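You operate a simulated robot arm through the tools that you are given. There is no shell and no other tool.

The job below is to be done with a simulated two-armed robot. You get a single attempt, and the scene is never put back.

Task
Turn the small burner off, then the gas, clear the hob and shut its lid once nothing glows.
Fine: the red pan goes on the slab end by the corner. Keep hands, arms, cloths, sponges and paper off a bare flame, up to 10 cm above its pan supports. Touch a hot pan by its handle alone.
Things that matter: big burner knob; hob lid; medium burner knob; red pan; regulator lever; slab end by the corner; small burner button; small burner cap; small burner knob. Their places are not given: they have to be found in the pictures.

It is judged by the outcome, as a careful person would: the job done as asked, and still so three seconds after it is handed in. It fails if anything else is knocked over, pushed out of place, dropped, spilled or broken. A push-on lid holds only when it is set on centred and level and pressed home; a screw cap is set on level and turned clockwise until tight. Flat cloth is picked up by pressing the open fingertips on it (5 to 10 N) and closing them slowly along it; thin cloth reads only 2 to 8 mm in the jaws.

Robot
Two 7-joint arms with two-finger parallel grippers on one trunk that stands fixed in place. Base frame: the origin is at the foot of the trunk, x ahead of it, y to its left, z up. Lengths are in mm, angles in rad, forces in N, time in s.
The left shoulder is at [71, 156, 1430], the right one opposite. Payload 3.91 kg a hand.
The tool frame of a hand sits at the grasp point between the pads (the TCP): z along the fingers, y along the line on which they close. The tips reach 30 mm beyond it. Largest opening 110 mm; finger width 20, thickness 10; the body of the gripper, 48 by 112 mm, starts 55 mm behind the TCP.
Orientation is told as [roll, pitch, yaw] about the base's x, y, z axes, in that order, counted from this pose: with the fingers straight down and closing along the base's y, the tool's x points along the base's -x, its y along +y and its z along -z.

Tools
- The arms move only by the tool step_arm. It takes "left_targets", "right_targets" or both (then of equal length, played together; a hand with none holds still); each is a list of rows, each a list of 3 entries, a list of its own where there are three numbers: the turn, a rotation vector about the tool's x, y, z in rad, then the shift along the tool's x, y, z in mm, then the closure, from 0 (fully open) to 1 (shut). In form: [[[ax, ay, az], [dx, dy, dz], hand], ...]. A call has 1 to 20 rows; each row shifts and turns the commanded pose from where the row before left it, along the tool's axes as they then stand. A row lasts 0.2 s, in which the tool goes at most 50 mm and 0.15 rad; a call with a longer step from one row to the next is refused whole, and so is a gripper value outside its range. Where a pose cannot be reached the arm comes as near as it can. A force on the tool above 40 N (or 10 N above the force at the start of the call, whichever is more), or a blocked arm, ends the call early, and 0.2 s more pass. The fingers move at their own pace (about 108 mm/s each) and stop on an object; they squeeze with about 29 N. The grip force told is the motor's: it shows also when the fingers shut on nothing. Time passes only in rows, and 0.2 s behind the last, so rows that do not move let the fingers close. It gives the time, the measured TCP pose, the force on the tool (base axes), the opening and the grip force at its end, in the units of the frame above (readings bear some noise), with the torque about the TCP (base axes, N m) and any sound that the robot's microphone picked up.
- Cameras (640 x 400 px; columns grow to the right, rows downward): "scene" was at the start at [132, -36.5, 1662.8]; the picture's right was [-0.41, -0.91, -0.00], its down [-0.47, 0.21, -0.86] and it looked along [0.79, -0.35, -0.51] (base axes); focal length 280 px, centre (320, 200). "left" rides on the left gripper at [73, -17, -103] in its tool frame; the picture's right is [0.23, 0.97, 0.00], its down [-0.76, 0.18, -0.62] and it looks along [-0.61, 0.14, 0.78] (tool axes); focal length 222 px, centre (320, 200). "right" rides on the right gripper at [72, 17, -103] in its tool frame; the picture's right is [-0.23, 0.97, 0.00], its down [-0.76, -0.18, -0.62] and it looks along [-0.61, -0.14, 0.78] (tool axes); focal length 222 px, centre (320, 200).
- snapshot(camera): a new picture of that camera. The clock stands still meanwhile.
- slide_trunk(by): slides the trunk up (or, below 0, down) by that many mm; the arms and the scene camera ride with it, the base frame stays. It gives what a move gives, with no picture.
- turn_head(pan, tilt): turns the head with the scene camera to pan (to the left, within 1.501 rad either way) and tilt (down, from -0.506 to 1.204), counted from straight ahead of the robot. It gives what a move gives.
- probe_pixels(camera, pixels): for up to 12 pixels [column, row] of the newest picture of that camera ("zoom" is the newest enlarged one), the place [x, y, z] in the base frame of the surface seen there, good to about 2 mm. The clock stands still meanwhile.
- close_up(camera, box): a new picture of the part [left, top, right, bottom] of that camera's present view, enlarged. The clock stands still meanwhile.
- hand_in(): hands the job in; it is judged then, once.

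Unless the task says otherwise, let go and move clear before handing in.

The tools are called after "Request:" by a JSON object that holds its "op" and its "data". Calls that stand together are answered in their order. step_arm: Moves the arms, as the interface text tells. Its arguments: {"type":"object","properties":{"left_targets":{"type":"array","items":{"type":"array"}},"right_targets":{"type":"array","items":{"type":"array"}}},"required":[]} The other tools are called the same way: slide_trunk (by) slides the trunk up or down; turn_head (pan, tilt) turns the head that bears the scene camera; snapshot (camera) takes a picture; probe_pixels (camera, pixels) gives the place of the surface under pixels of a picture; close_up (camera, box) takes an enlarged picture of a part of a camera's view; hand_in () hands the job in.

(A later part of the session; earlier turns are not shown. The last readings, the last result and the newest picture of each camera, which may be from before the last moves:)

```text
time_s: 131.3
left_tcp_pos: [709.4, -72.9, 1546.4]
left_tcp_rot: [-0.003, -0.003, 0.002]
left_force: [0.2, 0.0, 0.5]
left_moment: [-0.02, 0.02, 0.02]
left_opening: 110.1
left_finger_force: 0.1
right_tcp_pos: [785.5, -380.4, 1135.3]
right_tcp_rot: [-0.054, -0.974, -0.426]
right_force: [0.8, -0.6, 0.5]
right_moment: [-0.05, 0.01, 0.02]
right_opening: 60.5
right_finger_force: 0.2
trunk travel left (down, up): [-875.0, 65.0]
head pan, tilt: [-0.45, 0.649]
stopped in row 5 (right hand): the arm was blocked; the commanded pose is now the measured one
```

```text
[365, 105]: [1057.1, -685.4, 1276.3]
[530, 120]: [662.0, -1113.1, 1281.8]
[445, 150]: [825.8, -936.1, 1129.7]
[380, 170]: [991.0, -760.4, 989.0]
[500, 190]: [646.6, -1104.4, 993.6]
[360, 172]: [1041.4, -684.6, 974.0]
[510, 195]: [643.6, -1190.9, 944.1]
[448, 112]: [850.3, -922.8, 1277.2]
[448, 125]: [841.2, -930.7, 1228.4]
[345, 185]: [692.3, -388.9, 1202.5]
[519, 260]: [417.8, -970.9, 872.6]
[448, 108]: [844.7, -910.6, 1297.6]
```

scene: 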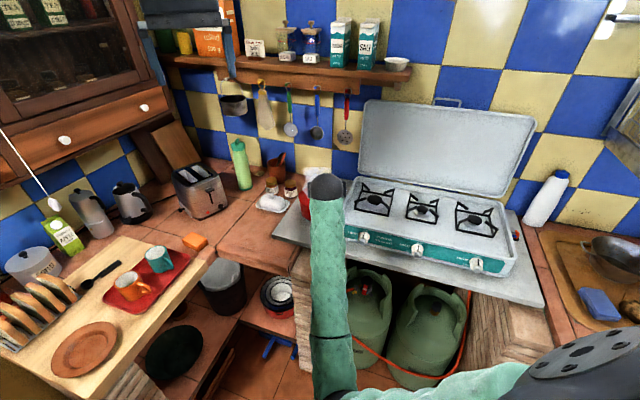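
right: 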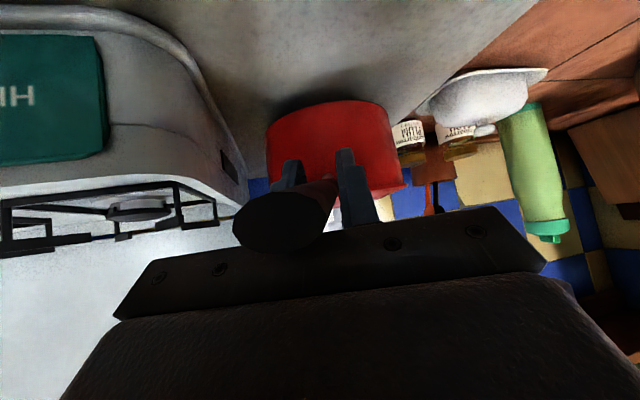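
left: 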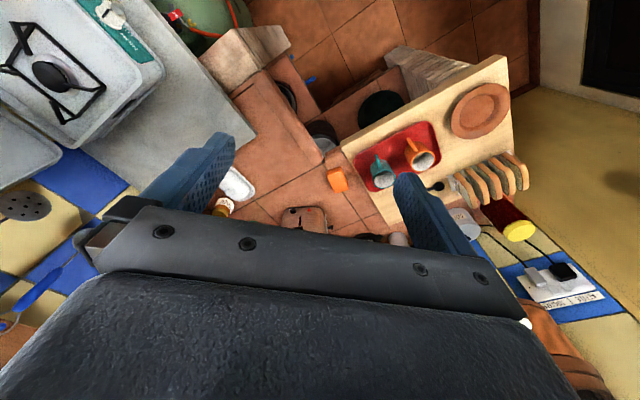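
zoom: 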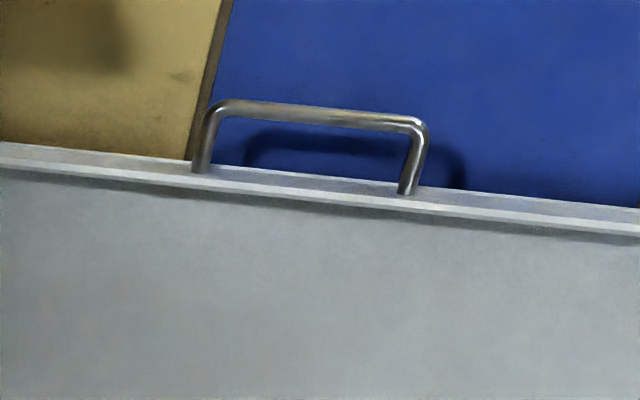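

The lid stands about 3° past vertical, hinged near s -1240, z 960, with its handle bar at (860,-899,1327). I'll grip that bar and lower the lid with it, so first I'll bring the right hand back in front of the hob.

Request:
{"op": "step_arm", "data": {"right_targets": [[[0, 0, 0], [-15.2, -31.2, -18.7], 0.45], [[0, 0, 0], [-15.2, -31.2, -18.7], 0.45], [[0, 0, 0], [-15.2, -31.2, -18.7], 0.45], [[0, 0, 0], [-15.2, -31.2, -18.7], 0.45], [[0, 0, 0], [-15.2, -31.2, -18.7], 0.45], [[0.0937, 0.0034, 0.0636], [0, 0, 0], 0.45], [[0.0937, 0.0034, 0.0636], [0, 0, 0], 0.45], [[0.0937, 0.0034, 0.0636], [0, 0, 0], 0.45], [[0, 0.085, 0], [0, 0, 0], 0.45], [[0, 0.085, 0], [0, 0, 0], 0.45], [[0, 0, 0], [0, 0, 0], 0.45]]}}

Request:
{"op": "snapshot", "data": {"camera": "scene"}}

Request:
{"op": "snapshot", "data": {"camera": "right"}}

```text
time_s: 133.7
left_tcp_pos: [708.2, -74.7, 1547.6]
left_tcp_rot: [-0.003, -0.001, 0.003]
left_force: [-0.4, -0.1, 0.6]
left_moment: [-0.02, 0.0, 0.03]
left_opening: 110.1
left_finger_force: 0.1
right_tcp_pos: [685.9, -499.5, 1254.4]
right_tcp_rot: [-0.039, -0.799, -0.78]
right_force: [0.0, 0.0, -0.1]
right_moment: [0.01, 0.0, -0.03]
right_opening: 60.5
right_finger_force: 0.1
trunk travel left (down, up): [-875.0, 65.0]
head pan, tilt: [-0.45, 0.649]
```

```text
taken
```

scene: 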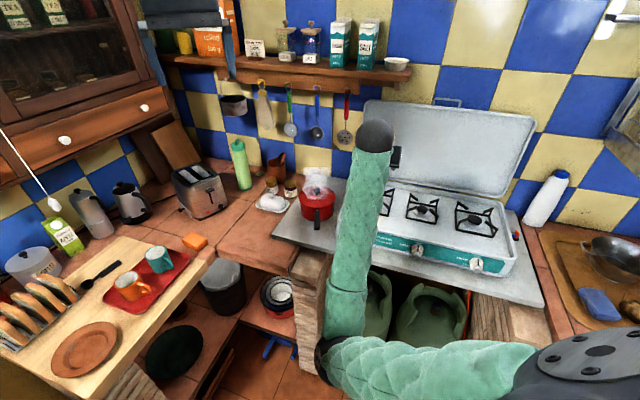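

```text
taken
```

right: 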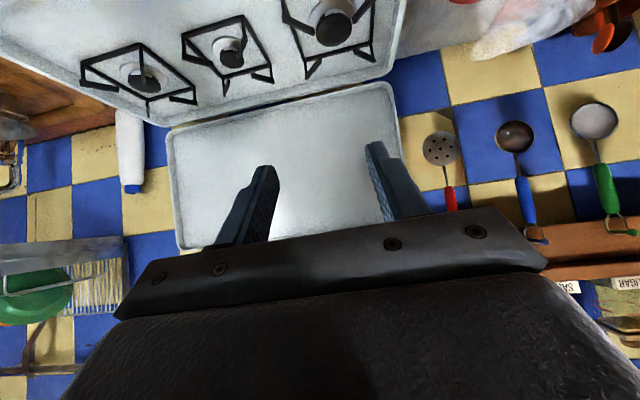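

The pan stands flat on the slab end, lid on. I'll check it in close-up, then roll the hand +90° (natural for this elbow-left posture) for gripping the lid's bar.

Request:
{"op": "close_up", "data": {"camera": "scene", "box": [260, 150, 370, 250]}}

Request:
{"op": "step_arm", "data": {"right_targets": [[[0, 0, 0.13], [0, 0, 0], 0.45], [[0, 0, 0.13], [0, 0, 0], 0.45], [[0, 0, 0.13], [0, 0, 0], 0.45], [[0, 0, 0.13], [0, 0, 0], 0.45], [[0, 0, 0.13], [0, 0, 0], 0.45], [[0, 0, 0.13], [0, 0, 0], 0.45], [[0, 0, 0], [0, 0, 0], 0.45]]}}

Request:
{"op": "snapshot", "data": {"camera": "scene"}}

```text
4.00 times, centred on (315, 200) of scene
```

zoom: 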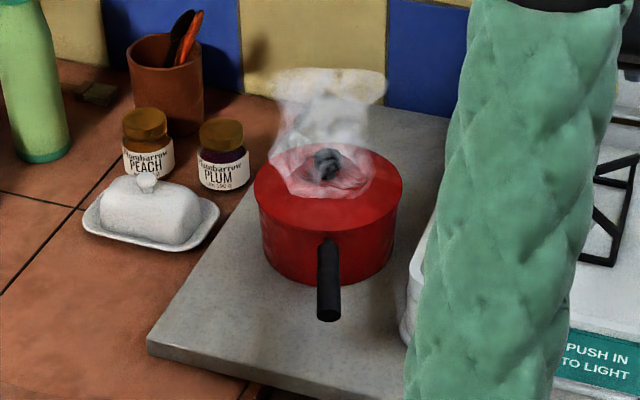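

```text
time_s: 135.5
left_tcp_pos: [709.0, -74.1, 1546.8]
left_tcp_rot: [-0.002, -0.001, 0.002]
left_force: [0.1, 0.4, 0.2]
left_moment: [0.01, 0.04, -0.01]
left_opening: 110.2
left_finger_force: 0.0
right_tcp_pos: [674.6, -531.8, 1267.6]
right_tcp_rot: [0.622, -0.613, -1.803]
right_force: [-0.9, -1.1, 0.9]
right_moment: [0.03, -0.03, -0.02]
right_opening: 60.4
right_finger_force: 0.0
trunk travel left (down, up): [-875.0, 65.0]
head pan, tilt: [-0.45, 0.649]
stopped in row 7 (right hand): the arm was blocked; the commanded pose is now the measured one
```

```text
taken
```

scene: 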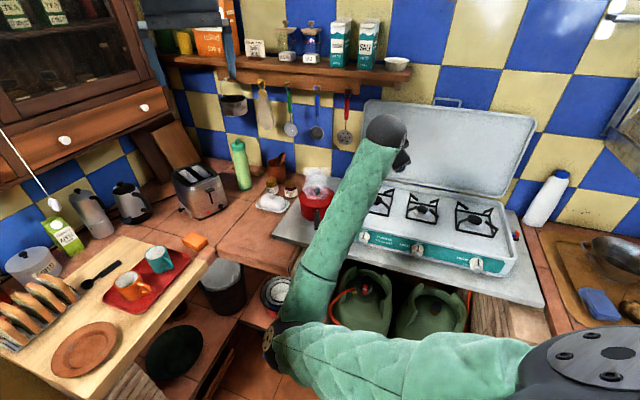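

The pan is flat and steady. Rolling + is limited, so I'll roll the other way, to -90°.

Request:
{"op": "step_arm", "data": {"right_targets": [[[0, 0, -0.13], [0, 0, 0], 0.45], [[0, 0, -0.13], [0, 0, 0], 0.45], [[0, 0, -0.13], [0, 0, 0], 0.45], [[0, 0, -0.13], [0, 0, 0], 0.45], [[0, 0, -0.13], [0, 0, 0], 0.45], [[0, 0, -0.13], [0, 0, 0], 0.45], [[0, 0, -0.13], [0, 0, 0], 0.45], [[0, 0, -0.13], [0, 0, 0], 0.45], [[0, 0, -0.13], [0, 0, 0], 0.45], [[0, 0, -0.13], [0, 0, 0], 0.45], [[0, 0, -0.13], [0, 0, 0], 0.45], [[0, 0, -0.13], [0, 0, 0], 0.45], [[0, 0, 0], [0, 0, 0], 0.45]]}}

Request:
{"op": "snapshot", "data": {"camera": "scene"}}

```text
time_s: 138.3
left_tcp_pos: [709.2, -72.3, 1544.9]
left_tcp_rot: [-0.001, -0.002, 0.003]
left_force: [1.3, 0.0, -1.5]
left_moment: [-0.01, 0.01, 0.02]
left_opening: 109.7
left_finger_force: 0.0
right_tcp_pos: [677.1, -531.1, 1268.5]
right_tcp_rot: [-0.706, -0.502, 0.152]
right_force: [0.2, -0.4, 0.0]
right_moment: [0.0, 0.0, 0.01]
right_opening: 60.5
right_finger_force: 0.1
trunk travel left (down, up): [-875.0, 65.0]
head pan, tilt: [-0.45, 0.649]
```

```text
taken
```

scene: 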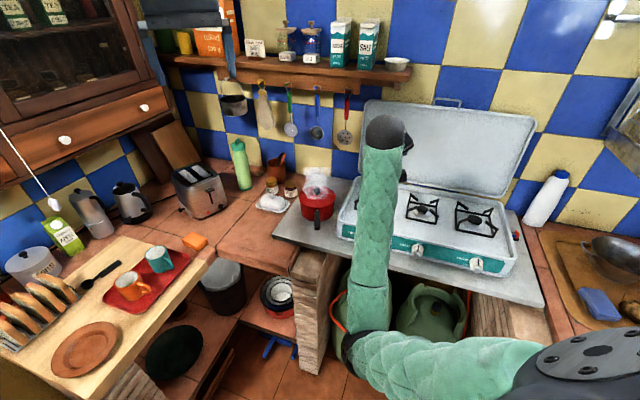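

Rolling this way tracks fine and brings the elbow under. I'll continue to -90°.

Request:
{"op": "step_arm", "data": {"right_targets": [[[0, 0, -0.14], [0, 0, 0], 0.45], [[0, 0, -0.14], [0, 0, 0], 0.45], [[0, 0, -0.14], [0, 0, 0], 0.45], [[0, 0, -0.14], [0, 0, 0], 0.45], [[0, 0, -0.14], [0, 0, 0], 0.45], [[0, 0, 0], [0, 0, 0], 0.45]]}}

Request:
{"op": "snapshot", "data": {"camera": "scene"}}

Request:
{"op": "snapshot", "data": {"camera": "right"}}

```text
time_s: 139.7
left_tcp_pos: [709.1, -73.6, 1545.9]
left_tcp_rot: [-0.003, -0.002, 0.001]
left_force: [-0.1, -0.6, -0.8]
left_moment: [-0.01, 0.01, 0.01]
left_opening: 109.9
left_finger_force: 0.0
right_tcp_pos: [675.7, -529.4, 1266.7]
right_tcp_rot: [-0.842, 0.0, 0.664]
right_force: [-0.8, 0.5, 0.3]
right_moment: [0.01, 0.01, 0.04]
right_opening: 60.5
right_finger_force: 0.1
trunk travel left (down, up): [-875.0, 65.0]
head pan, tilt: [-0.45, 0.649]
```

```text
taken
```

scene: 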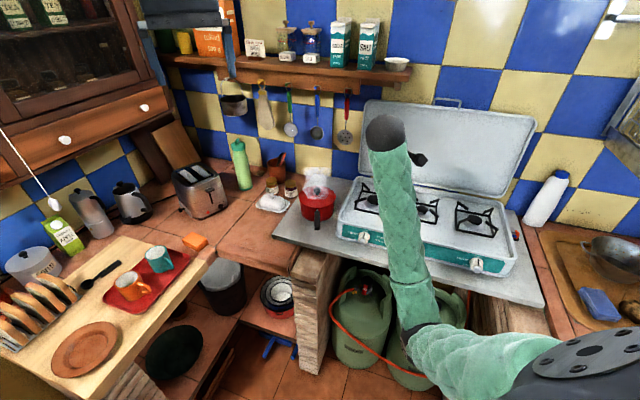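

```text
taken
```

right: 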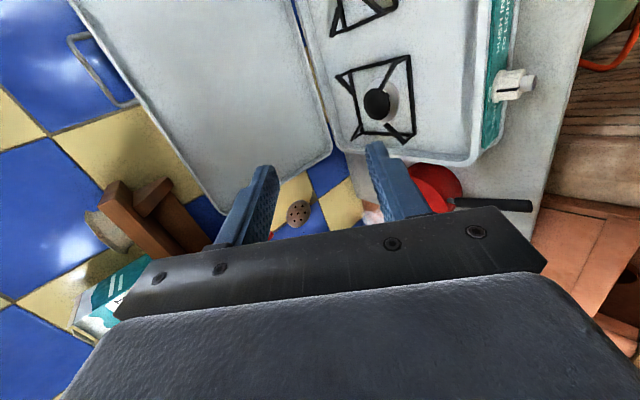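

The hand now has the -90° roll (its x axis level, pointing right) at p≈42°. Before approaching the lid's bar I'll check the shelf and other surroundings near it.

Request:
{"op": "probe_pixels", "data": {"camera": "scene", "pixels": [[405, 75], [410, 82], [396, 64], [380, 80], [348, 115], [346, 138], [410, 92], [368, 45], [452, 110], [438, 103], [462, 108], [460, 100]]}}

Request:
{"op": "turn_head", "data": {"pan": -0.75, "tilt": 0.25}}

Request:
{"op": "snapshot", "data": {"camera": "scene"}}

```text
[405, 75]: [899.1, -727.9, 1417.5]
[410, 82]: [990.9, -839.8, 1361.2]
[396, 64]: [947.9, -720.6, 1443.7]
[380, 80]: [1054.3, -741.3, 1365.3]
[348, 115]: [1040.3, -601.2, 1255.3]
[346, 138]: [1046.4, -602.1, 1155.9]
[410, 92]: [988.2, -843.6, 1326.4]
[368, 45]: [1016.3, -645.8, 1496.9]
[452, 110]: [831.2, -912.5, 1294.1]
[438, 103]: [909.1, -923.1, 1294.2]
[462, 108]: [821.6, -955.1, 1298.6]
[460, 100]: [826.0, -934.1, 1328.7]
```

```text
time_s: 140.5
left_tcp_pos: [709.4, -73.6, 1548.0]
left_tcp_rot: [-0.003, -0.002, 0.002]
left_force: [-0.2, 0.7, -0.5]
left_moment: [-0.02, -0.03, 0.05]
left_opening: 110.0
left_finger_force: 0.1
right_tcp_pos: [676.4, -530.7, 1266.5]
right_tcp_rot: [-0.841, -0.002, 0.664]
right_force: [-0.1, 0.1, -0.6]
right_moment: [-0.01, 0.02, 0.03]
right_opening: 60.4
right_finger_force: 0.0
trunk travel left (down, up): [-875.0, 65.0]
head pan, tilt: [-0.75, 0.25]
```

```text
taken
```

scene: 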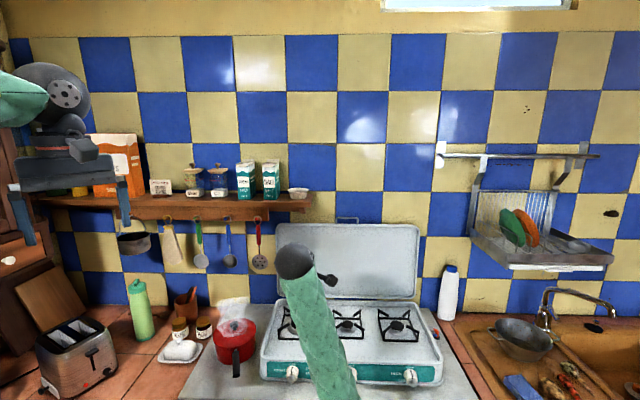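

The shelf's right end is at t≈-120, clear of the lid's handle. I'll zoom on the handle loop from this view for exact leg positions.

Request:
{"op": "close_up", "data": {"camera": "scene", "box": [316, 205, 380, 245]}}

Request:
{"op": "probe_pixels", "data": {"camera": "zoom", "pixels": [[320, 128], [230, 130], [410, 132], [215, 150], [425, 150], [280, 127], [360, 130], [320, 200], [320, 215], [320, 190], [250, 128], [390, 130]]}}

```text
10.00 times, centred on (348, 225) of scene
```

zoom: 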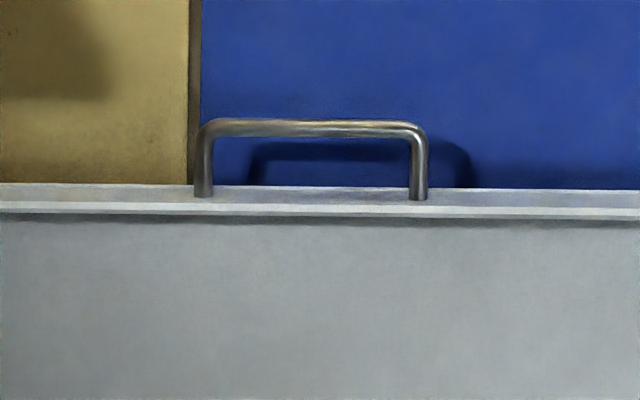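

```text
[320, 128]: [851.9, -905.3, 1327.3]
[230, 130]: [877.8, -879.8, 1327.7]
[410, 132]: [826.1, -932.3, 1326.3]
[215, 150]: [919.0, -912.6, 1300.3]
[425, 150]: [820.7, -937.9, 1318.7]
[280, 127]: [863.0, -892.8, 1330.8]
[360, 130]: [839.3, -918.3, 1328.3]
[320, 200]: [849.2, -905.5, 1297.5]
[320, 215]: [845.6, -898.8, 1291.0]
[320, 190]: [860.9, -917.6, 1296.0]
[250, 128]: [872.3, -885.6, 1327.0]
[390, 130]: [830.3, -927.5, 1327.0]
```

The loop's legs are at t≈-10 and 79, its bar at s≈-1246, z 1327, about 8 mm thick with a 25 mm gap beneath. I'll turn to face it squarely (p≈25°), narrow the fingers and move to 70 mm in front of the bar.

Request:
{"op": "step_arm", "data": {"right_targets": [[[0, -0.09, -0.081], [0, 0, 0], 0.6], [[0.1, 0, 0], [0, 0, 0], 0.7], [[0.1, 0, 0], [0, 0, 0], 0.77], [[0.093, 0, 0], [0, 0, 0], 0.77], [[0, 0, 0], [15.2, -24.7, 26.6], 0.77], [[0, 0, 0], [15.2, -24.7, 26.6], 0.77], [[0, 0, 0], [15.2, -24.7, 26.6], 0.77], [[0, 0, 0], [15.2, -24.7, 26.6], 0.77], [[0, 0, 0], [0, 0, 0], 0.77]]}}

Request:
{"op": "snapshot", "data": {"camera": "scene"}}

Request:
{"op": "snapshot", "data": {"camera": "right"}}

```text
time_s: 142.5
left_tcp_pos: [709.7, -72.8, 1547.1]
left_tcp_rot: [-0.001, 0.0, 0.002]
left_force: [1.4, -0.5, 0.3]
left_moment: [-0.03, -0.01, -0.02]
left_opening: 109.9
left_finger_force: 0.0
right_tcp_pos: [729.2, -671.0, 1312.2]
right_tcp_rot: [-1.135, -0.003, 0.786]
right_force: [0.0, 0.5, 0.4]
right_moment: [-0.01, 0.04, 0.01]
right_opening: 25.2
right_finger_force: 0.1
trunk travel left (down, up): [-875.0, 65.0]
head pan, tilt: [-0.75, 0.25]
```

```text
taken
```

scene: 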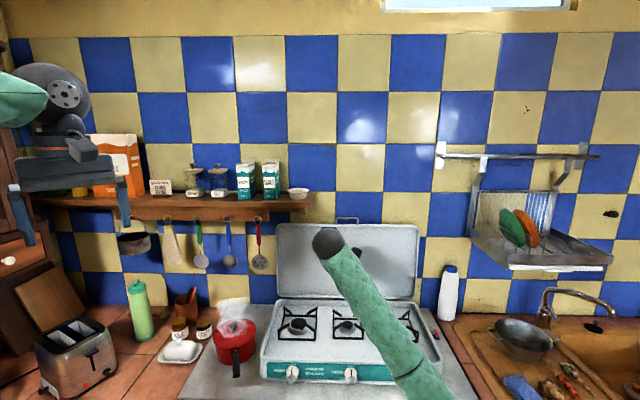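

```text
taken
```

right: 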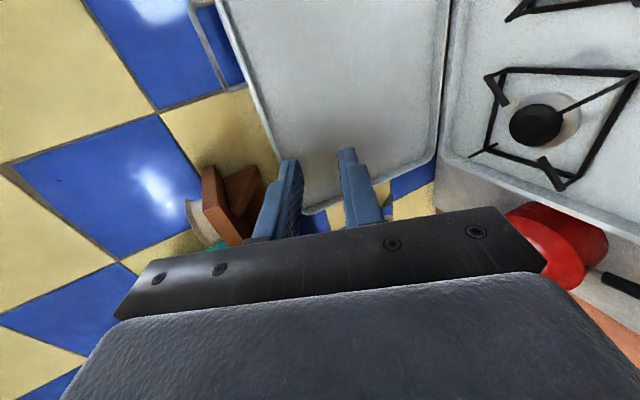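

Tracking is good and the arm is now comfortably elbow-right. I'll continue to the pre-grip point.

Request:
{"op": "step_arm", "data": {"right_targets": [[[0, 0, 0], [15.2, -24.7, 26.6], 0.77], [[0, 0, 0], [15.2, -24.7, 26.6], 0.77], [[0, 0, 0], [15.2, -24.7, 26.6], 0.77], [[0, 0, 0], [15.2, -24.7, 26.6], 0.77], [[0, 0, 0], [15.2, -24.7, 26.6], 0.77], [[0, 0, 0], [0, 0, 0], 0.77]]}}

Request:
{"op": "snapshot", "data": {"camera": "scene"}}

Request:
{"op": "snapshot", "data": {"camera": "right"}}

```text
time_s: 143.9
left_tcp_pos: [709.0, -73.6, 1545.8]
left_tcp_rot: [-0.001, -0.001, 0.002]
left_force: [-0.4, -0.8, 1.0]
left_moment: [0.0, 0.01, 0.01]
left_opening: 110.0
left_finger_force: 0.1
right_tcp_pos: [796.8, -847.3, 1368.1]
right_tcp_rot: [-1.134, -0.004, 0.786]
right_force: [-0.1, 0.3, 0.5]
right_moment: [0.05, 0.02, 0.01]
right_opening: 25.4
right_finger_force: 0.1
trunk travel left (down, up): [-875.0, 65.0]
head pan, tilt: [-0.75, 0.25]
```

```text
taken
```

scene: 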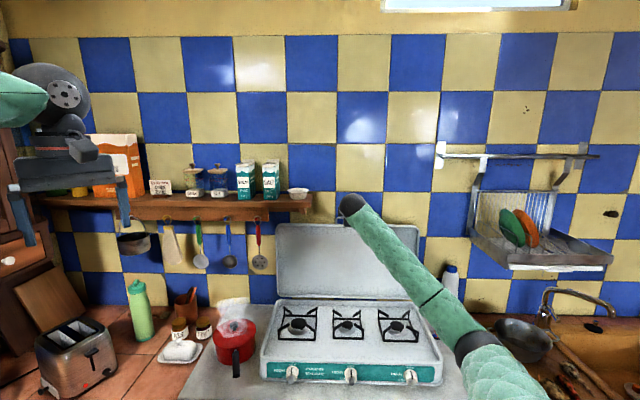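

```text
taken
```

right: 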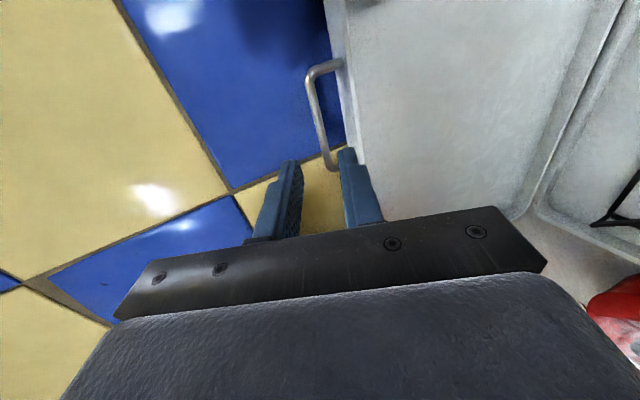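

The bar shows at (322,130), right where the tool axis passes. I'll verify with probes on the bar and lid edge.

Request:
{"op": "close_up", "data": {"camera": "right", "box": [272, 50, 392, 180]}}

Request:
{"op": "probe_pixels", "data": {"camera": "right", "pixels": [[316, 105], [319, 120], [321, 130], [324, 145], [345, 120], [349, 135], [340, 100], [322, 62]]}}

```text
3.08 times, centred on (332, 115) of right
```

zoom: 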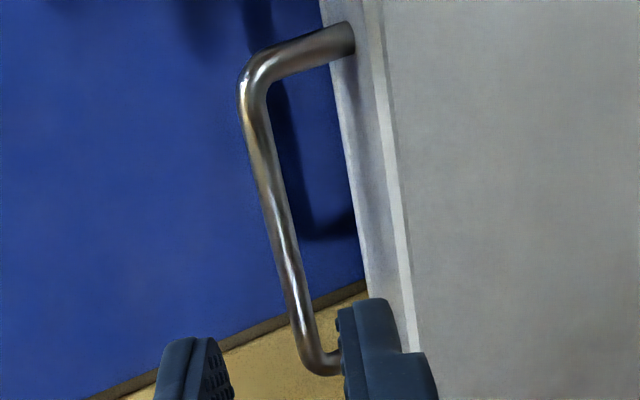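

```text
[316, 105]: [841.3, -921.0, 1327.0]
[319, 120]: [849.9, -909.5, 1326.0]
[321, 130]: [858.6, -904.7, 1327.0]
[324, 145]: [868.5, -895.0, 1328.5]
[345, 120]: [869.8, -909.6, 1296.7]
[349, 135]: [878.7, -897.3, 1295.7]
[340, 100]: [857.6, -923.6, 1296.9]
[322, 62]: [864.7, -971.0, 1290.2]
```

The bar is about 2 mm below the tool axis, as planned. I'll advance 72 mm so the fingers pass above and below it.

Request:
{"op": "step_arm", "data": {"right_targets": [[[0, 0, 0], [0, 0, 20], 0.77], [[0, 0, 0], [0, 0, 20], 0.77], [[0, 0, 0], [0, 0, 20], 0.77], [[0, 0, 0], [0, 0, 12], 0.77], [[0, 0, 0], [0, 0, 0], 0.77]]}}

Request:
{"op": "close_up", "data": {"camera": "right", "box": [240, 60, 400, 220]}}

Request:
{"op": "close_up", "data": {"camera": "scene", "box": [316, 185, 396, 245]}}

```text
time_s: 145.1
left_tcp_pos: [708.8, -73.6, 1547.6]
left_tcp_rot: [-0.002, -0.002, 0.002]
left_force: [0.7, 0.3, -0.2]
left_moment: [-0.04, 0.03, 0.02]
left_opening: 110.0
left_finger_force: 0.0
right_tcp_pos: [844.1, -894.9, 1334.8]
right_tcp_rot: [-1.134, -0.003, 0.785]
right_force: [-0.3, 0.1, 0.1]
right_moment: [0.0, -0.02, -0.02]
right_opening: 25.4
right_finger_force: 0.1
trunk travel left (down, up): [-875.0, 65.0]
head pan, tilt: [-0.75, 0.25]
```

```text
2.50 times, centred on (320, 140) of right
```

zoom: 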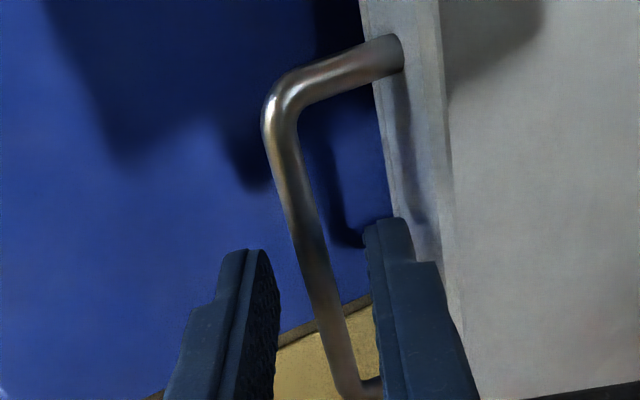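

```text
6.67 times, centred on (356, 215) of scene
```

zoom: 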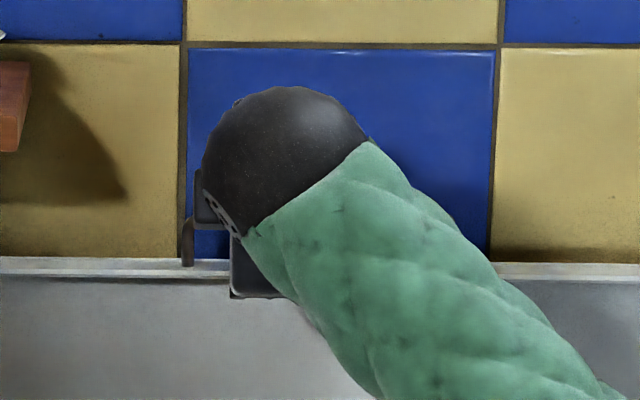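

The bar lies between the fingers. I'll close on it.

Request:
{"op": "step_arm", "data": {"right_targets": [[[0, 0, 0], [0, 0, 0], 0.85], [[0, 0, 0], [0, 0, 0], 0.92], [[0, 0, 0], [0, 0, 0], 1.0], [[0, 0, 0], [0, 0, 0], 1.0]]}}

```text
time_s: 146.1
left_tcp_pos: [708.1, -73.1, 1545.8]
left_tcp_rot: [-0.002, -0.001, 0.003]
left_force: [0.1, -0.4, -0.2]
left_moment: [0.05, 0.04, 0.0]
left_opening: 109.9
left_finger_force: 0.1
right_tcp_pos: [845.3, -894.6, 1336.5]
right_tcp_rot: [-1.135, -0.004, 0.785]
right_force: [1.0, -1.0, 0.6]
right_moment: [-0.57, 0.51, 0.49]
right_opening: 7.9
right_finger_force: 44.7
trunk travel left (down, up): [-875.0, 65.0]
head pan, tilt: [-0.75, 0.25]
```

The bar is gripped (7.9 mm). Before pulling, I'll probe the hinge line at the lid's bottom to plan the arc.

Request:
{"op": "close_up", "data": {"camera": "scene", "box": [264, 270, 344, 330]}}

Request:
{"op": "probe_pixels", "data": {"camera": "zoom", "pixels": [[300, 170], [300, 185], [300, 200], [300, 215], [300, 230], [300, 245], [200, 170], [200, 200], [400, 200], [400, 230], [120, 180], [120, 210]]}}

```text
6.67 times, centred on (304, 300) of scene
```

zoom: 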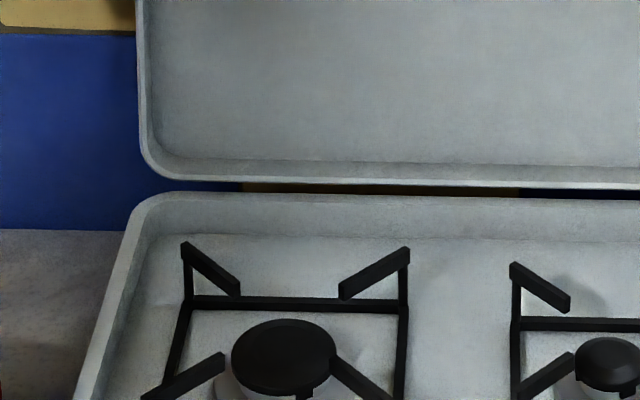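

```text
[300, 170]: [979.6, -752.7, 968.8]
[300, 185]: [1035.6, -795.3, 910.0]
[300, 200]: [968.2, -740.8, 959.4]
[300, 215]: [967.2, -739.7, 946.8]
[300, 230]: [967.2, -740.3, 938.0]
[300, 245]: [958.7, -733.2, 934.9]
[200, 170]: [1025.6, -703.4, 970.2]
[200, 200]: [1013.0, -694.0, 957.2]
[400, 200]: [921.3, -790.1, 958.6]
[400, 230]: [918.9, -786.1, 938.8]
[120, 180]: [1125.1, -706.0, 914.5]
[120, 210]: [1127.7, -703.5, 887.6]
```

The hinge works out near (s -1223, z 957), so the bar should sweep a 370 mm arc toward the robot and down. I'll start pulling the lid forward along that arc, a few degrees first, watching the force.

Request:
{"op": "step_arm", "data": {"right_targets": [[[0, 0, 0], [0, 3, -7.4], 1.0], [[0, 0, 0], [0, 6.5, -14.8], 1.0], [[0, 0, 0], [0, 6.9, -14.7], 1.0], [[0, 0, 0], [0, 0, 0], 1.0]]}}

Request:
{"op": "snapshot", "data": {"camera": "scene"}}

Request:
{"op": "close_up", "data": {"camera": "right", "box": [240, 60, 400, 220]}}

```text
time_s: 147.1
left_tcp_pos: [709.3, -73.5, 1545.6]
left_tcp_rot: [-0.001, -0.001, 0.0]
left_force: [0.2, 1.4, 0.3]
left_moment: [0.02, -0.01, -0.01]
left_opening: 110.0
left_finger_force: 0.0
right_tcp_pos: [815.2, -866.4, 1338.5]
right_tcp_rot: [-1.134, -0.003, 0.786]
right_force: [0.0, -0.3, 2.5]
right_moment: [-0.55, 0.53, 0.51]
right_opening: 7.6
right_finger_force: 44.8
trunk travel left (down, up): [-875.0, 65.0]
head pan, tilt: [-0.75, 0.25]
```

```text
taken
```

scene: 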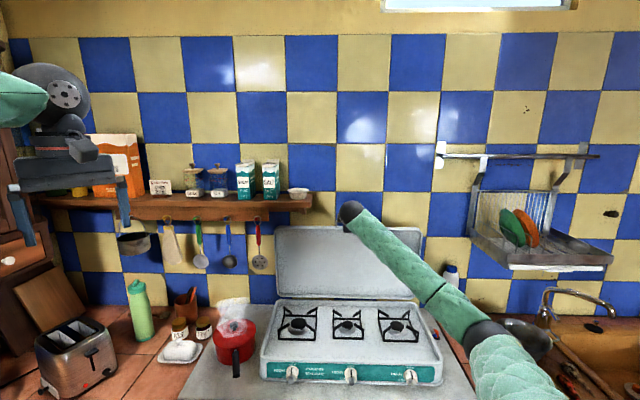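

```text
2.50 times, centred on (320, 140) of right
```

zoom: 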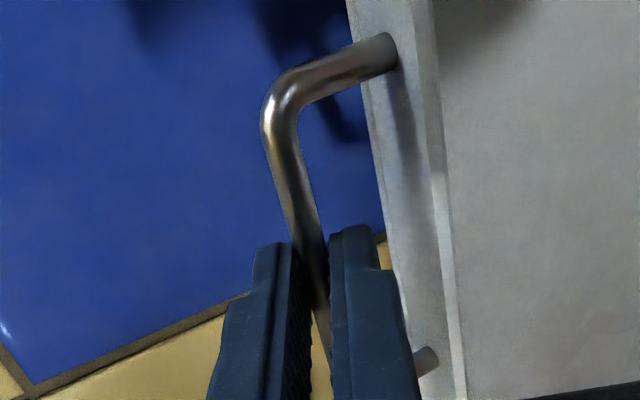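

The lid follows with only 2.5 N. I'll check the elbow's clearance over the right counter before continuing.

Request:
{"op": "probe_pixels", "data": {"camera": "scene", "pixels": [[485, 340], [500, 370], [430, 290], [380, 235], [520, 395], [470, 345], [450, 275], [520, 340]]}}

```text
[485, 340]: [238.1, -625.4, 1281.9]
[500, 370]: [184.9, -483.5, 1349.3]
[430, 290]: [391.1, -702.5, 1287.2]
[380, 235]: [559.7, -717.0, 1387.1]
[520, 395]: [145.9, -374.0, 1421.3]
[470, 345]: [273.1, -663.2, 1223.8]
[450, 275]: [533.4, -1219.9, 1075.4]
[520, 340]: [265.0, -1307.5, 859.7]
```

The elbow is high and clear. I'll continue the arc in small steps down to about 66°.

Request:
{"op": "step_arm", "data": {"right_targets": [[[0, 0, 0], [0, 3.2, -6.2], 1.0], [[0, 0, 0], [0, 13.3, -22.1], 1.0], [[0, 0, 0], [0, 14.8, -21.1], 1.0], [[0, 0, 0], [0, 16.2, -20.0], 1.0], [[0, 0, 0], [0, 0, 0], 1.0]]}}

Request:
{"op": "snapshot", "data": {"camera": "scene"}}

Request:
{"op": "close_up", "data": {"camera": "right", "box": [240, 60, 400, 220]}}

```text
time_s: 148.3
left_tcp_pos: [708.7, -73.2, 1547.4]
left_tcp_rot: [-0.003, -0.003, 0.002]
left_force: [0.6, 0.5, 0.1]
left_moment: [0.02, -0.02, 0.0]
left_opening: 110.0
left_finger_force: 0.0
right_tcp_pos: [756.9, -805.4, 1324.8]
right_tcp_rot: [-1.134, -0.003, 0.785]
right_force: [0.9, 4.5, 6.3]
right_moment: [-0.47, 0.31, 0.68]
right_opening: 7.8
right_finger_force: 45.2
trunk travel left (down, up): [-875.0, 65.0]
head pan, tilt: [-0.75, 0.25]
```

```text
taken
```

scene: 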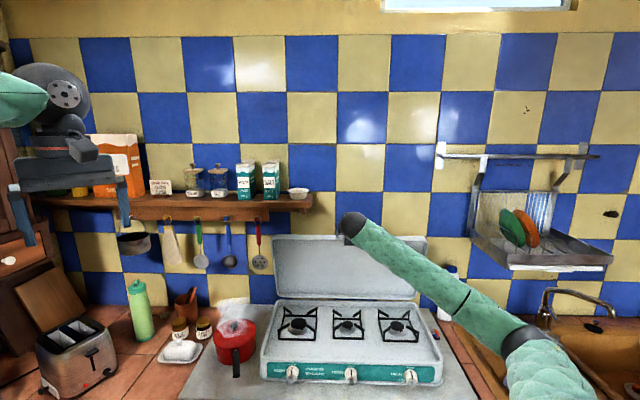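

```text
2.50 times, centred on (320, 140) of right
```

zoom: 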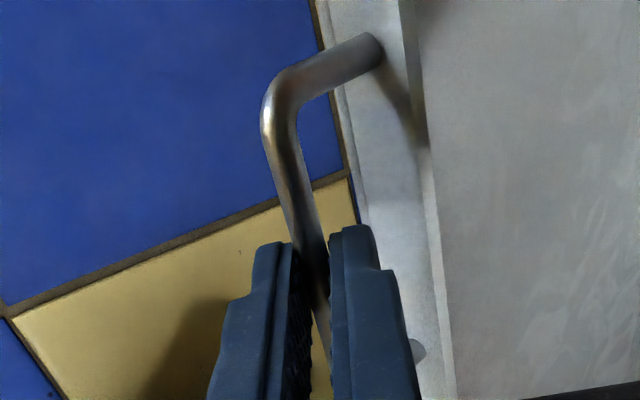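

Forces are small (about 8 N), and the lid is coming over. I'll continue.

Request:
{"op": "step_arm", "data": {"right_targets": [[[0, 0, 0], [0, 17.0, -18.8], 1.0], [[0, 0, 0], [0, 18.5, -17.6], 1.0], [[0, 0, 0], [0, 19.8, -16.2], 1.0], [[0, 0, 0], [0, 21.0, -14.7], 1.0], [[0, 0, 0], [0, 0, 0], 1.0]]}}

Request:
{"op": "snapshot", "data": {"camera": "scene"}}

Request:
{"op": "close_up", "data": {"camera": "right", "box": [240, 60, 400, 220]}}

```text
time_s: 149.5
left_tcp_pos: [707.3, -72.6, 1548.3]
left_tcp_rot: [-0.001, -0.002, -0.001]
left_force: [0.2, 0.2, 0.7]
left_moment: [0.03, -0.01, -0.02]
left_opening: 109.9
left_finger_force: 0.2
right_tcp_pos: [690.4, -738.5, 1285.0]
right_tcp_rot: [-1.136, -0.005, 0.784]
right_force: [-5.7, 3.8, 7.2]
right_moment: [-0.56, 0.39, 0.04]
right_opening: 7.6
right_finger_force: 44.7
trunk travel left (down, up): [-875.0, 65.0]
head pan, tilt: [-0.75, 0.25]
```

```text
taken
```

scene: 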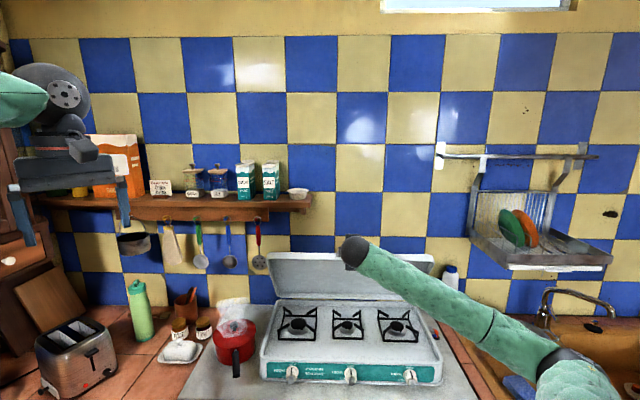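

```text
2.50 times, centred on (320, 140) of right
```

zoom: 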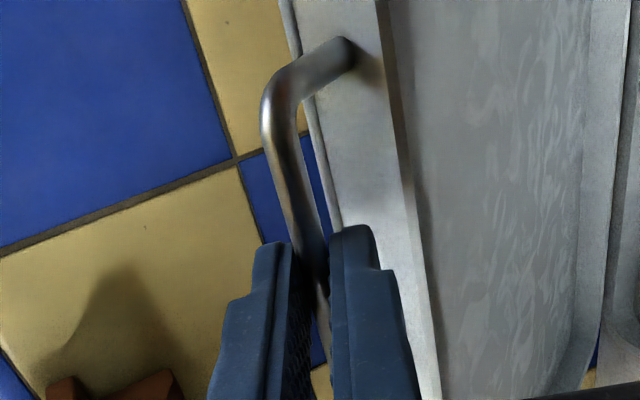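

Radial load is about 10 N outward; I'll nudge 1.5 mm outward and continue the arc.

Request:
{"op": "step_arm", "data": {"right_targets": [[[0, 0, 0], [0, 21.2, -14.6], 1.0], [[0, 0, 0], [0, 23.0, -11.7], 1.0], [[0, 0, 0], [0, 23.8, -10.1], 1.0], [[0, 0, 0], [0, 24.3, -8.4], 1.0], [[0, 0, 0], [0, 0, 0], 1.0]]}}

Request:
{"op": "snapshot", "data": {"camera": "scene"}}

Request:
{"op": "close_up", "data": {"camera": "right", "box": [240, 60, 400, 220]}}

```text
time_s: 150.7
left_tcp_pos: [708.4, -73.6, 1547.2]
left_tcp_rot: [-0.002, -0.001, 0.001]
left_force: [-0.4, 0.3, 0.9]
left_moment: [0.0, 0.01, 0.02]
left_opening: 109.9
left_finger_force: 0.1
right_tcp_pos: [635.1, -683.2, 1218.8]
right_tcp_rot: [-1.135, -0.003, 0.784]
right_force: [-6.9, 3.6, 1.3]
right_moment: [-0.16, 0.17, 0.61]
right_opening: 7.7
right_finger_force: 45.2
trunk travel left (down, up): [-875.0, 65.0]
head pan, tilt: [-0.75, 0.25]
```

```text
taken
```

scene: 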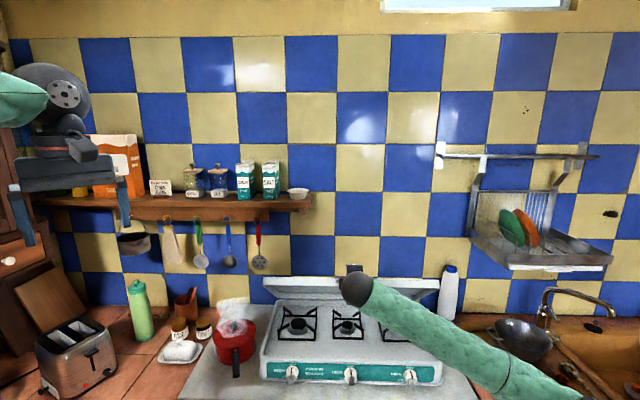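

```text
2.50 times, centred on (320, 140) of right
```

zoom: 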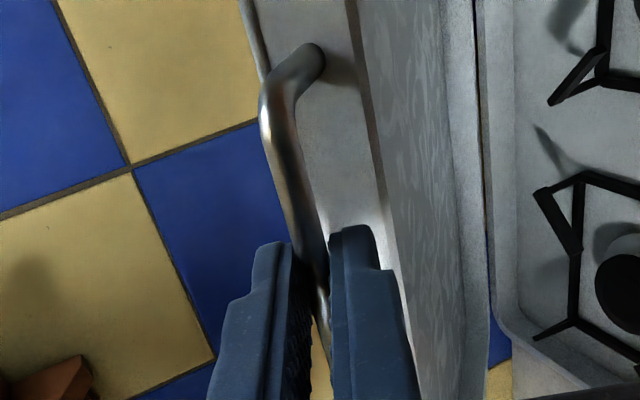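

The lid is at about 42° and moving freely. I'll continue to about 22°.

Request:
{"op": "step_arm", "data": {"right_targets": [[[0, 0, 0], [0, 24.7, -7.6], 1.0], [[0, 0, 0], [0, 25.4, -4.9], 1.0], [[0, 0, 0], [0, 25.5, -3.2], 1.0], [[0, 0, 0], [0, 25.8, -1.3], 1.0], [[0, 0, 0], [0, 0, 0], 1.0]]}}

Request:
{"op": "snapshot", "data": {"camera": "scene"}}

Request:
{"op": "close_up", "data": {"camera": "right", "box": [240, 60, 400, 220]}}

```text
time_s: 151.9
left_tcp_pos: [708.3, -73.2, 1547.7]
left_tcp_rot: [-0.003, 0.001, 0.002]
left_force: [0.4, 0.1, -0.3]
left_moment: [0.01, 0.01, 0.02]
left_opening: 110.0
left_finger_force: 0.1
right_tcp_pos: [593.5, -644.1, 1133.3]
right_tcp_rot: [-1.134, -0.003, 0.784]
right_force: [-5.0, 1.4, -4.1]
right_moment: [-0.18, 0.3, -0.32]
right_opening: 7.6
right_finger_force: 45.0
trunk travel left (down, up): [-875.0, 65.0]
head pan, tilt: [-0.75, 0.25]
```

```text
taken
```

scene: 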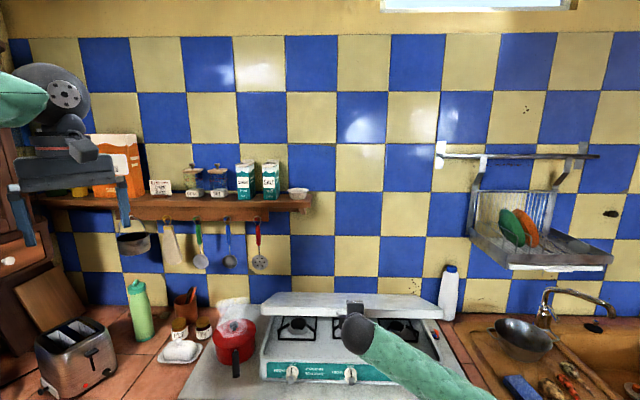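

```text
2.50 times, centred on (320, 140) of right
```

zoom: 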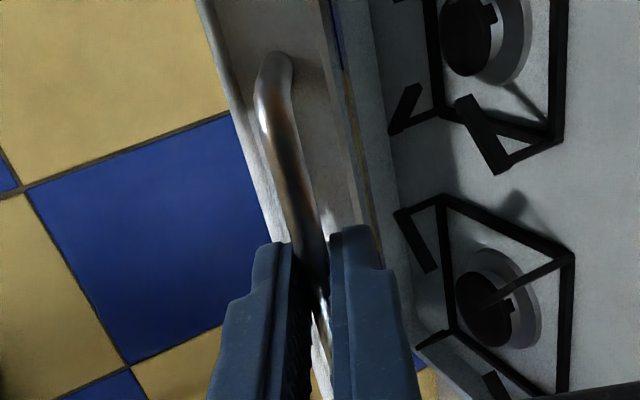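

The lid is at about 26° with small loads, and the burners beneath are dark. I'll continue down to about 10°.

Request:
{"op": "step_arm", "data": {"right_targets": [[[0, 0, 0], [0, 25.8, 0.5], 1.0], [[0, 0, 0], [0, 25.7, 2.3], 1.0], [[0, 0, 0], [0, 25.5, 4.1], 1.0], [[0, 0, 0], [0, 0, 0], 1.0]]}}

Request:
{"op": "turn_head", "data": {"pan": -0.75, "tilt": 0.6}}

Request:
{"op": "snapshot", "data": {"camera": "scene"}}

Request:
{"op": "close_up", "data": {"camera": "right", "box": [240, 60, 400, 220]}}

```text
time_s: 152.9
left_tcp_pos: [709.2, -74.5, 1546.1]
left_tcp_rot: [-0.001, -0.002, 0.003]
left_force: [-0.1, -0.1, 0.7]
left_moment: [0.0, 0.0, -0.03]
left_opening: 110.0
left_finger_force: 0.0
right_tcp_pos: [575.1, -625.0, 1060.2]
right_tcp_rot: [-1.132, -0.003, 0.783]
right_force: [-9.8, -2.2, -4.2]
right_moment: [-0.04, 0.27, -0.37]
right_opening: 7.6
right_finger_force: 45.6
trunk travel left (down, up): [-875.0, 65.0]
head pan, tilt: [-0.75, 0.25]
```

```text
time_s: 153.8
left_tcp_pos: [707.7, -74.4, 1546.7]
left_tcp_rot: [-0.002, -0.003, 0.002]
left_force: [-0.6, 1.1, 0.2]
left_moment: [-0.01, 0.01, 0.01]
left_opening: 110.2
left_finger_force: 0.0
right_tcp_pos: [576.2, -624.9, 1060.2]
right_tcp_rot: [-1.132, -0.005, 0.784]
right_force: [-11.2, -4.4, -4.4]
right_moment: [-0.19, 0.39, -0.74]
right_opening: 7.4
right_finger_force: 44.7
trunk travel left (down, up): [-875.0, 65.0]
head pan, tilt: [-0.75, 0.6]
```

```text
taken
```

scene: 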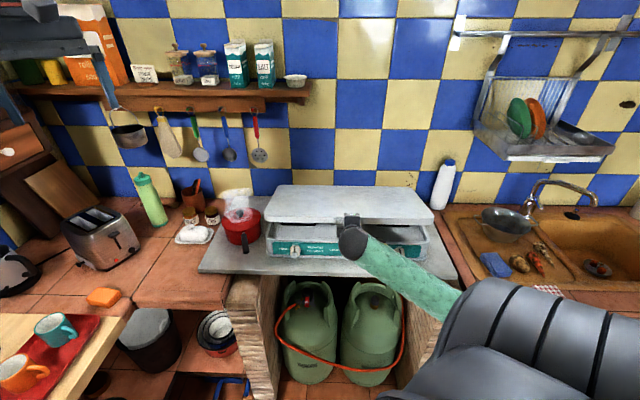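

```text
2.50 times, centred on (320, 140) of right
```

zoom: 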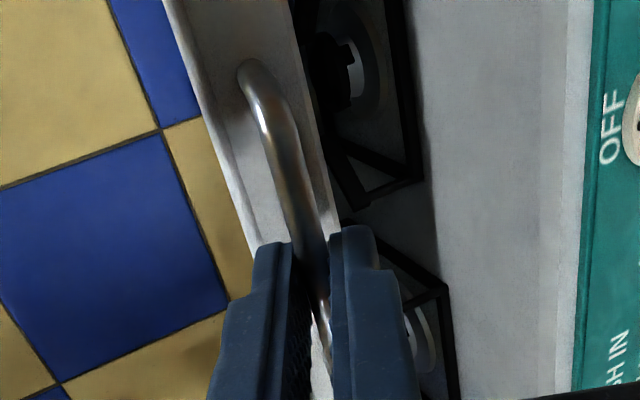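

The lid is at about 14°. I'll lower it further, with a small sideways relief, watching the fingers against the front edge and knob.

Request:
{"op": "step_arm", "data": {"right_targets": [[[0, 0, 0], [0.8, 12.5, 2.9], 1.0], [[0, 0, 0], [0, 12.5, 2.9], 1.0], [[0, 0, 0], [0, 12.3, 3.8], 1.0], [[0, 0, 0], [0, 0, 0], 1.0]]}}

Request:
{"op": "close_up", "data": {"camera": "right", "box": [240, 60, 400, 220]}}

Request:
{"op": "close_up", "data": {"camera": "scene", "box": [250, 170, 450, 290]}}

```text
time_s: 154.8
left_tcp_pos: [710.7, -73.7, 1546.3]
left_tcp_rot: [-0.003, -0.002, 0.002]
left_force: [-0.5, -0.5, 0.1]
left_moment: [0.01, 0.0, 0.04]
left_opening: 110.0
left_finger_force: 0.1
right_tcp_pos: [570.2, -618.5, 1021.9]
right_tcp_rot: [-1.133, -0.004, 0.788]
right_force: [-6.3, -5.6, -6.1]
right_moment: [0.16, -0.01, 0.21]
right_opening: 7.9
right_finger_force: 45.1
trunk travel left (down, up): [-875.0, 65.0]
head pan, tilt: [-0.75, 0.6]
```

```text
2.50 times, centred on (320, 140) of right
```

zoom: 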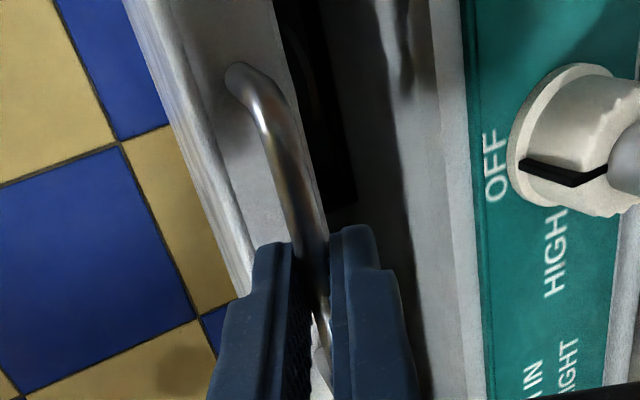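

```text
3.20 times, centred on (350, 230) of scene
```

zoom: 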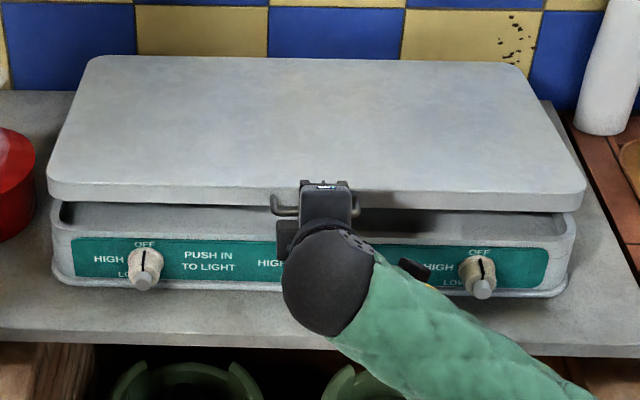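

The lid is at about 8°; the knob (580,140 in zoom) is clear of the fingers. I'll go on in smaller steps.

Request:
{"op": "step_arm", "data": {"right_targets": [[[0, 0, 0], [0.5, 8.2, 2.6], 1.0], [[0, 0, 0], [0, 8.1, 2.9], 1.0], [[0, 0, 0], [0, 0, 0], 1.0]]}}

Request:
{"op": "close_up", "data": {"camera": "right", "box": [240, 60, 400, 220]}}

Request:
{"op": "close_up", "data": {"camera": "scene", "box": [250, 170, 450, 290]}}

```text
time_s: 155.6
left_tcp_pos: [709.6, -74.9, 1546.1]
left_tcp_rot: [-0.001, 0.0, 0.001]
left_force: [0.2, 0.1, -0.4]
left_moment: [-0.02, -0.03, -0.02]
left_opening: 109.9
left_finger_force: 0.3
right_tcp_pos: [568.9, -618.4, 1005.0]
right_tcp_rot: [-1.133, -0.002, 0.785]
right_force: [-1.1, -1.2, -6.5]
right_moment: [0.27, -0.15, 0.3]
right_opening: 7.6
right_finger_force: 44.7
trunk travel left (down, up): [-875.0, 65.0]
head pan, tilt: [-0.75, 0.6]
```

```text
2.50 times, centred on (320, 140) of right
```

zoom: 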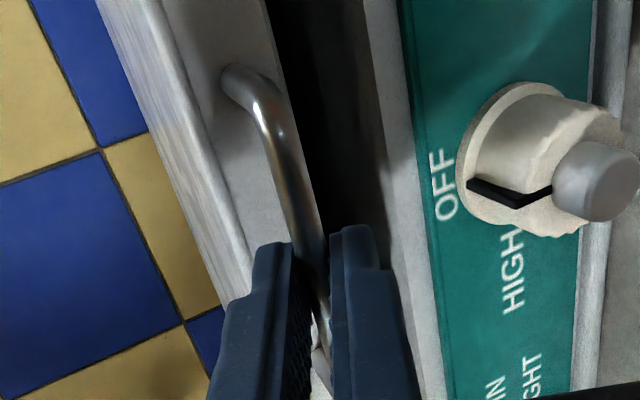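

```text
3.20 times, centred on (350, 230) of scene
```

zoom: 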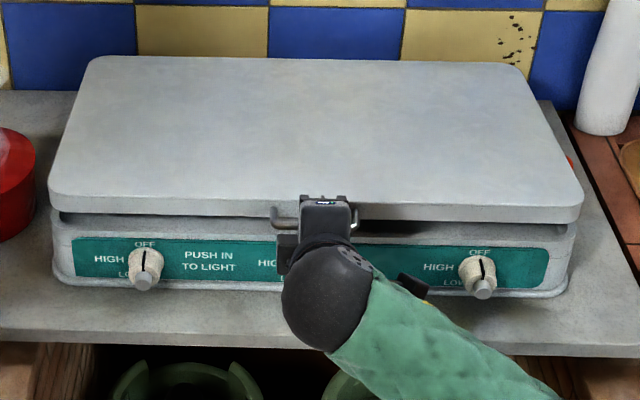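

Bar about 25 mm above its closed height; loads remain small. Two more small steps.

Request:
{"op": "step_arm", "data": {"right_targets": [[[0, 0, 0], [0, 7.2, 2.9], 1.0], [[0, 0, 0], [0, 7.2, 3.0], 1.0], [[0, 0, 0], [0, 0, 0], 1.0]]}}

Request:
{"op": "close_up", "data": {"camera": "right", "box": [240, 60, 400, 220]}}

Request:
{"op": "close_up", "data": {"camera": "scene", "box": [250, 170, 450, 290]}}

```text
time_s: 156.4
left_tcp_pos: [708.5, -73.8, 1546.7]
left_tcp_rot: [0.0, -0.002, 0.001]
left_force: [-0.9, 0.3, 0.0]
left_moment: [-0.03, -0.03, -0.03]
left_opening: 109.8
left_finger_force: 0.1
right_tcp_pos: [567.0, -617.6, 989.9]
right_tcp_rot: [-1.133, -0.002, 0.786]
right_force: [-3.1, 3.5, -6.0]
right_moment: [0.33, -0.18, 0.36]
right_opening: 7.8
right_finger_force: 45.2
trunk travel left (down, up): [-875.0, 65.0]
head pan, tilt: [-0.75, 0.6]
```

```text
2.50 times, centred on (320, 140) of right
```

zoom: 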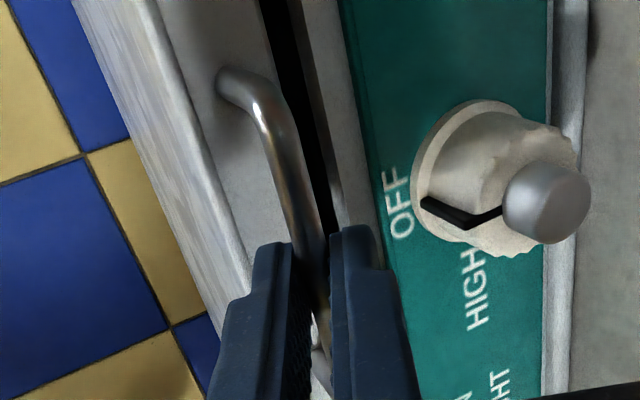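

```text
3.20 times, centred on (350, 230) of scene
```

zoom: 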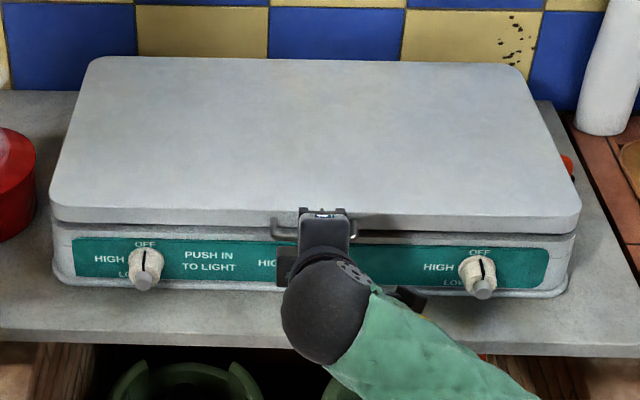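

About 10 mm remains. I'll ease down in 4 mm steps.

Request:
{"op": "step_arm", "data": {"right_targets": [[[0, 0, 0], [0, 3.6, 1.5], 1.0], [[0, 0, 0], [0, 3.6, 1.5], 1.0], [[0, 0, 0], [0, 0, 0], 1.0]]}}

Request:
{"op": "close_up", "data": {"camera": "scene", "box": [250, 170, 450, 290]}}

Request:
{"op": "close_up", "data": {"camera": "right", "box": [240, 60, 400, 220]}}

```text
time_s: 157.2
left_tcp_pos: [708.7, -73.0, 1545.7]
left_tcp_rot: [-0.002, -0.002, 0.002]
left_force: [0.2, -0.7, 0.2]
left_moment: [0.01, -0.01, 0.04]
left_opening: 110.0
left_finger_force: 0.0
right_tcp_pos: [568.1, -617.0, 982.1]
right_tcp_rot: [-1.135, -0.004, 0.787]
right_force: [-5.6, 5.3, -5.5]
right_moment: [0.15, 0.03, -0.14]
right_opening: 7.6
right_finger_force: 44.7
trunk travel left (down, up): [-875.0, 65.0]
head pan, tilt: [-0.75, 0.6]
```

```text
3.20 times, centred on (350, 230) of scene
```

zoom: 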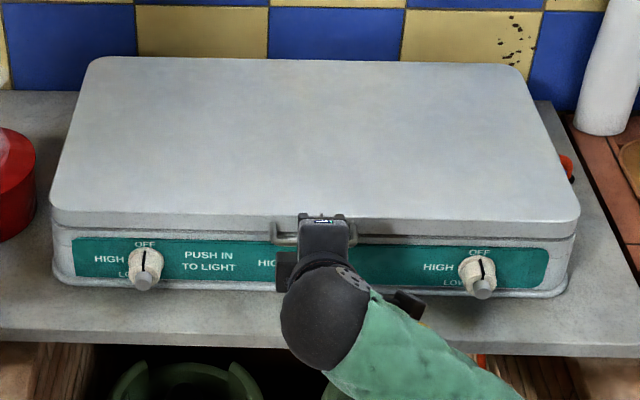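

```text
2.50 times, centred on (320, 140) of right
```

zoom: 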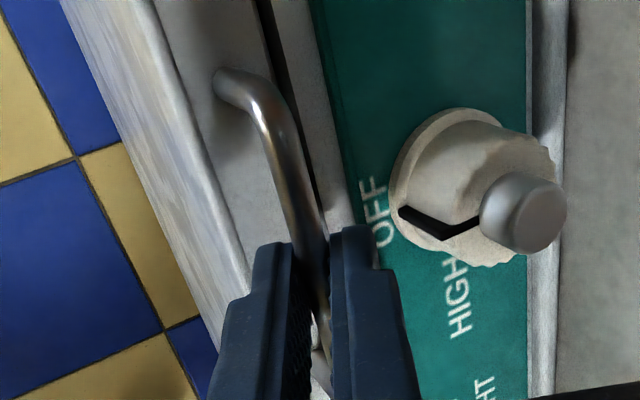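

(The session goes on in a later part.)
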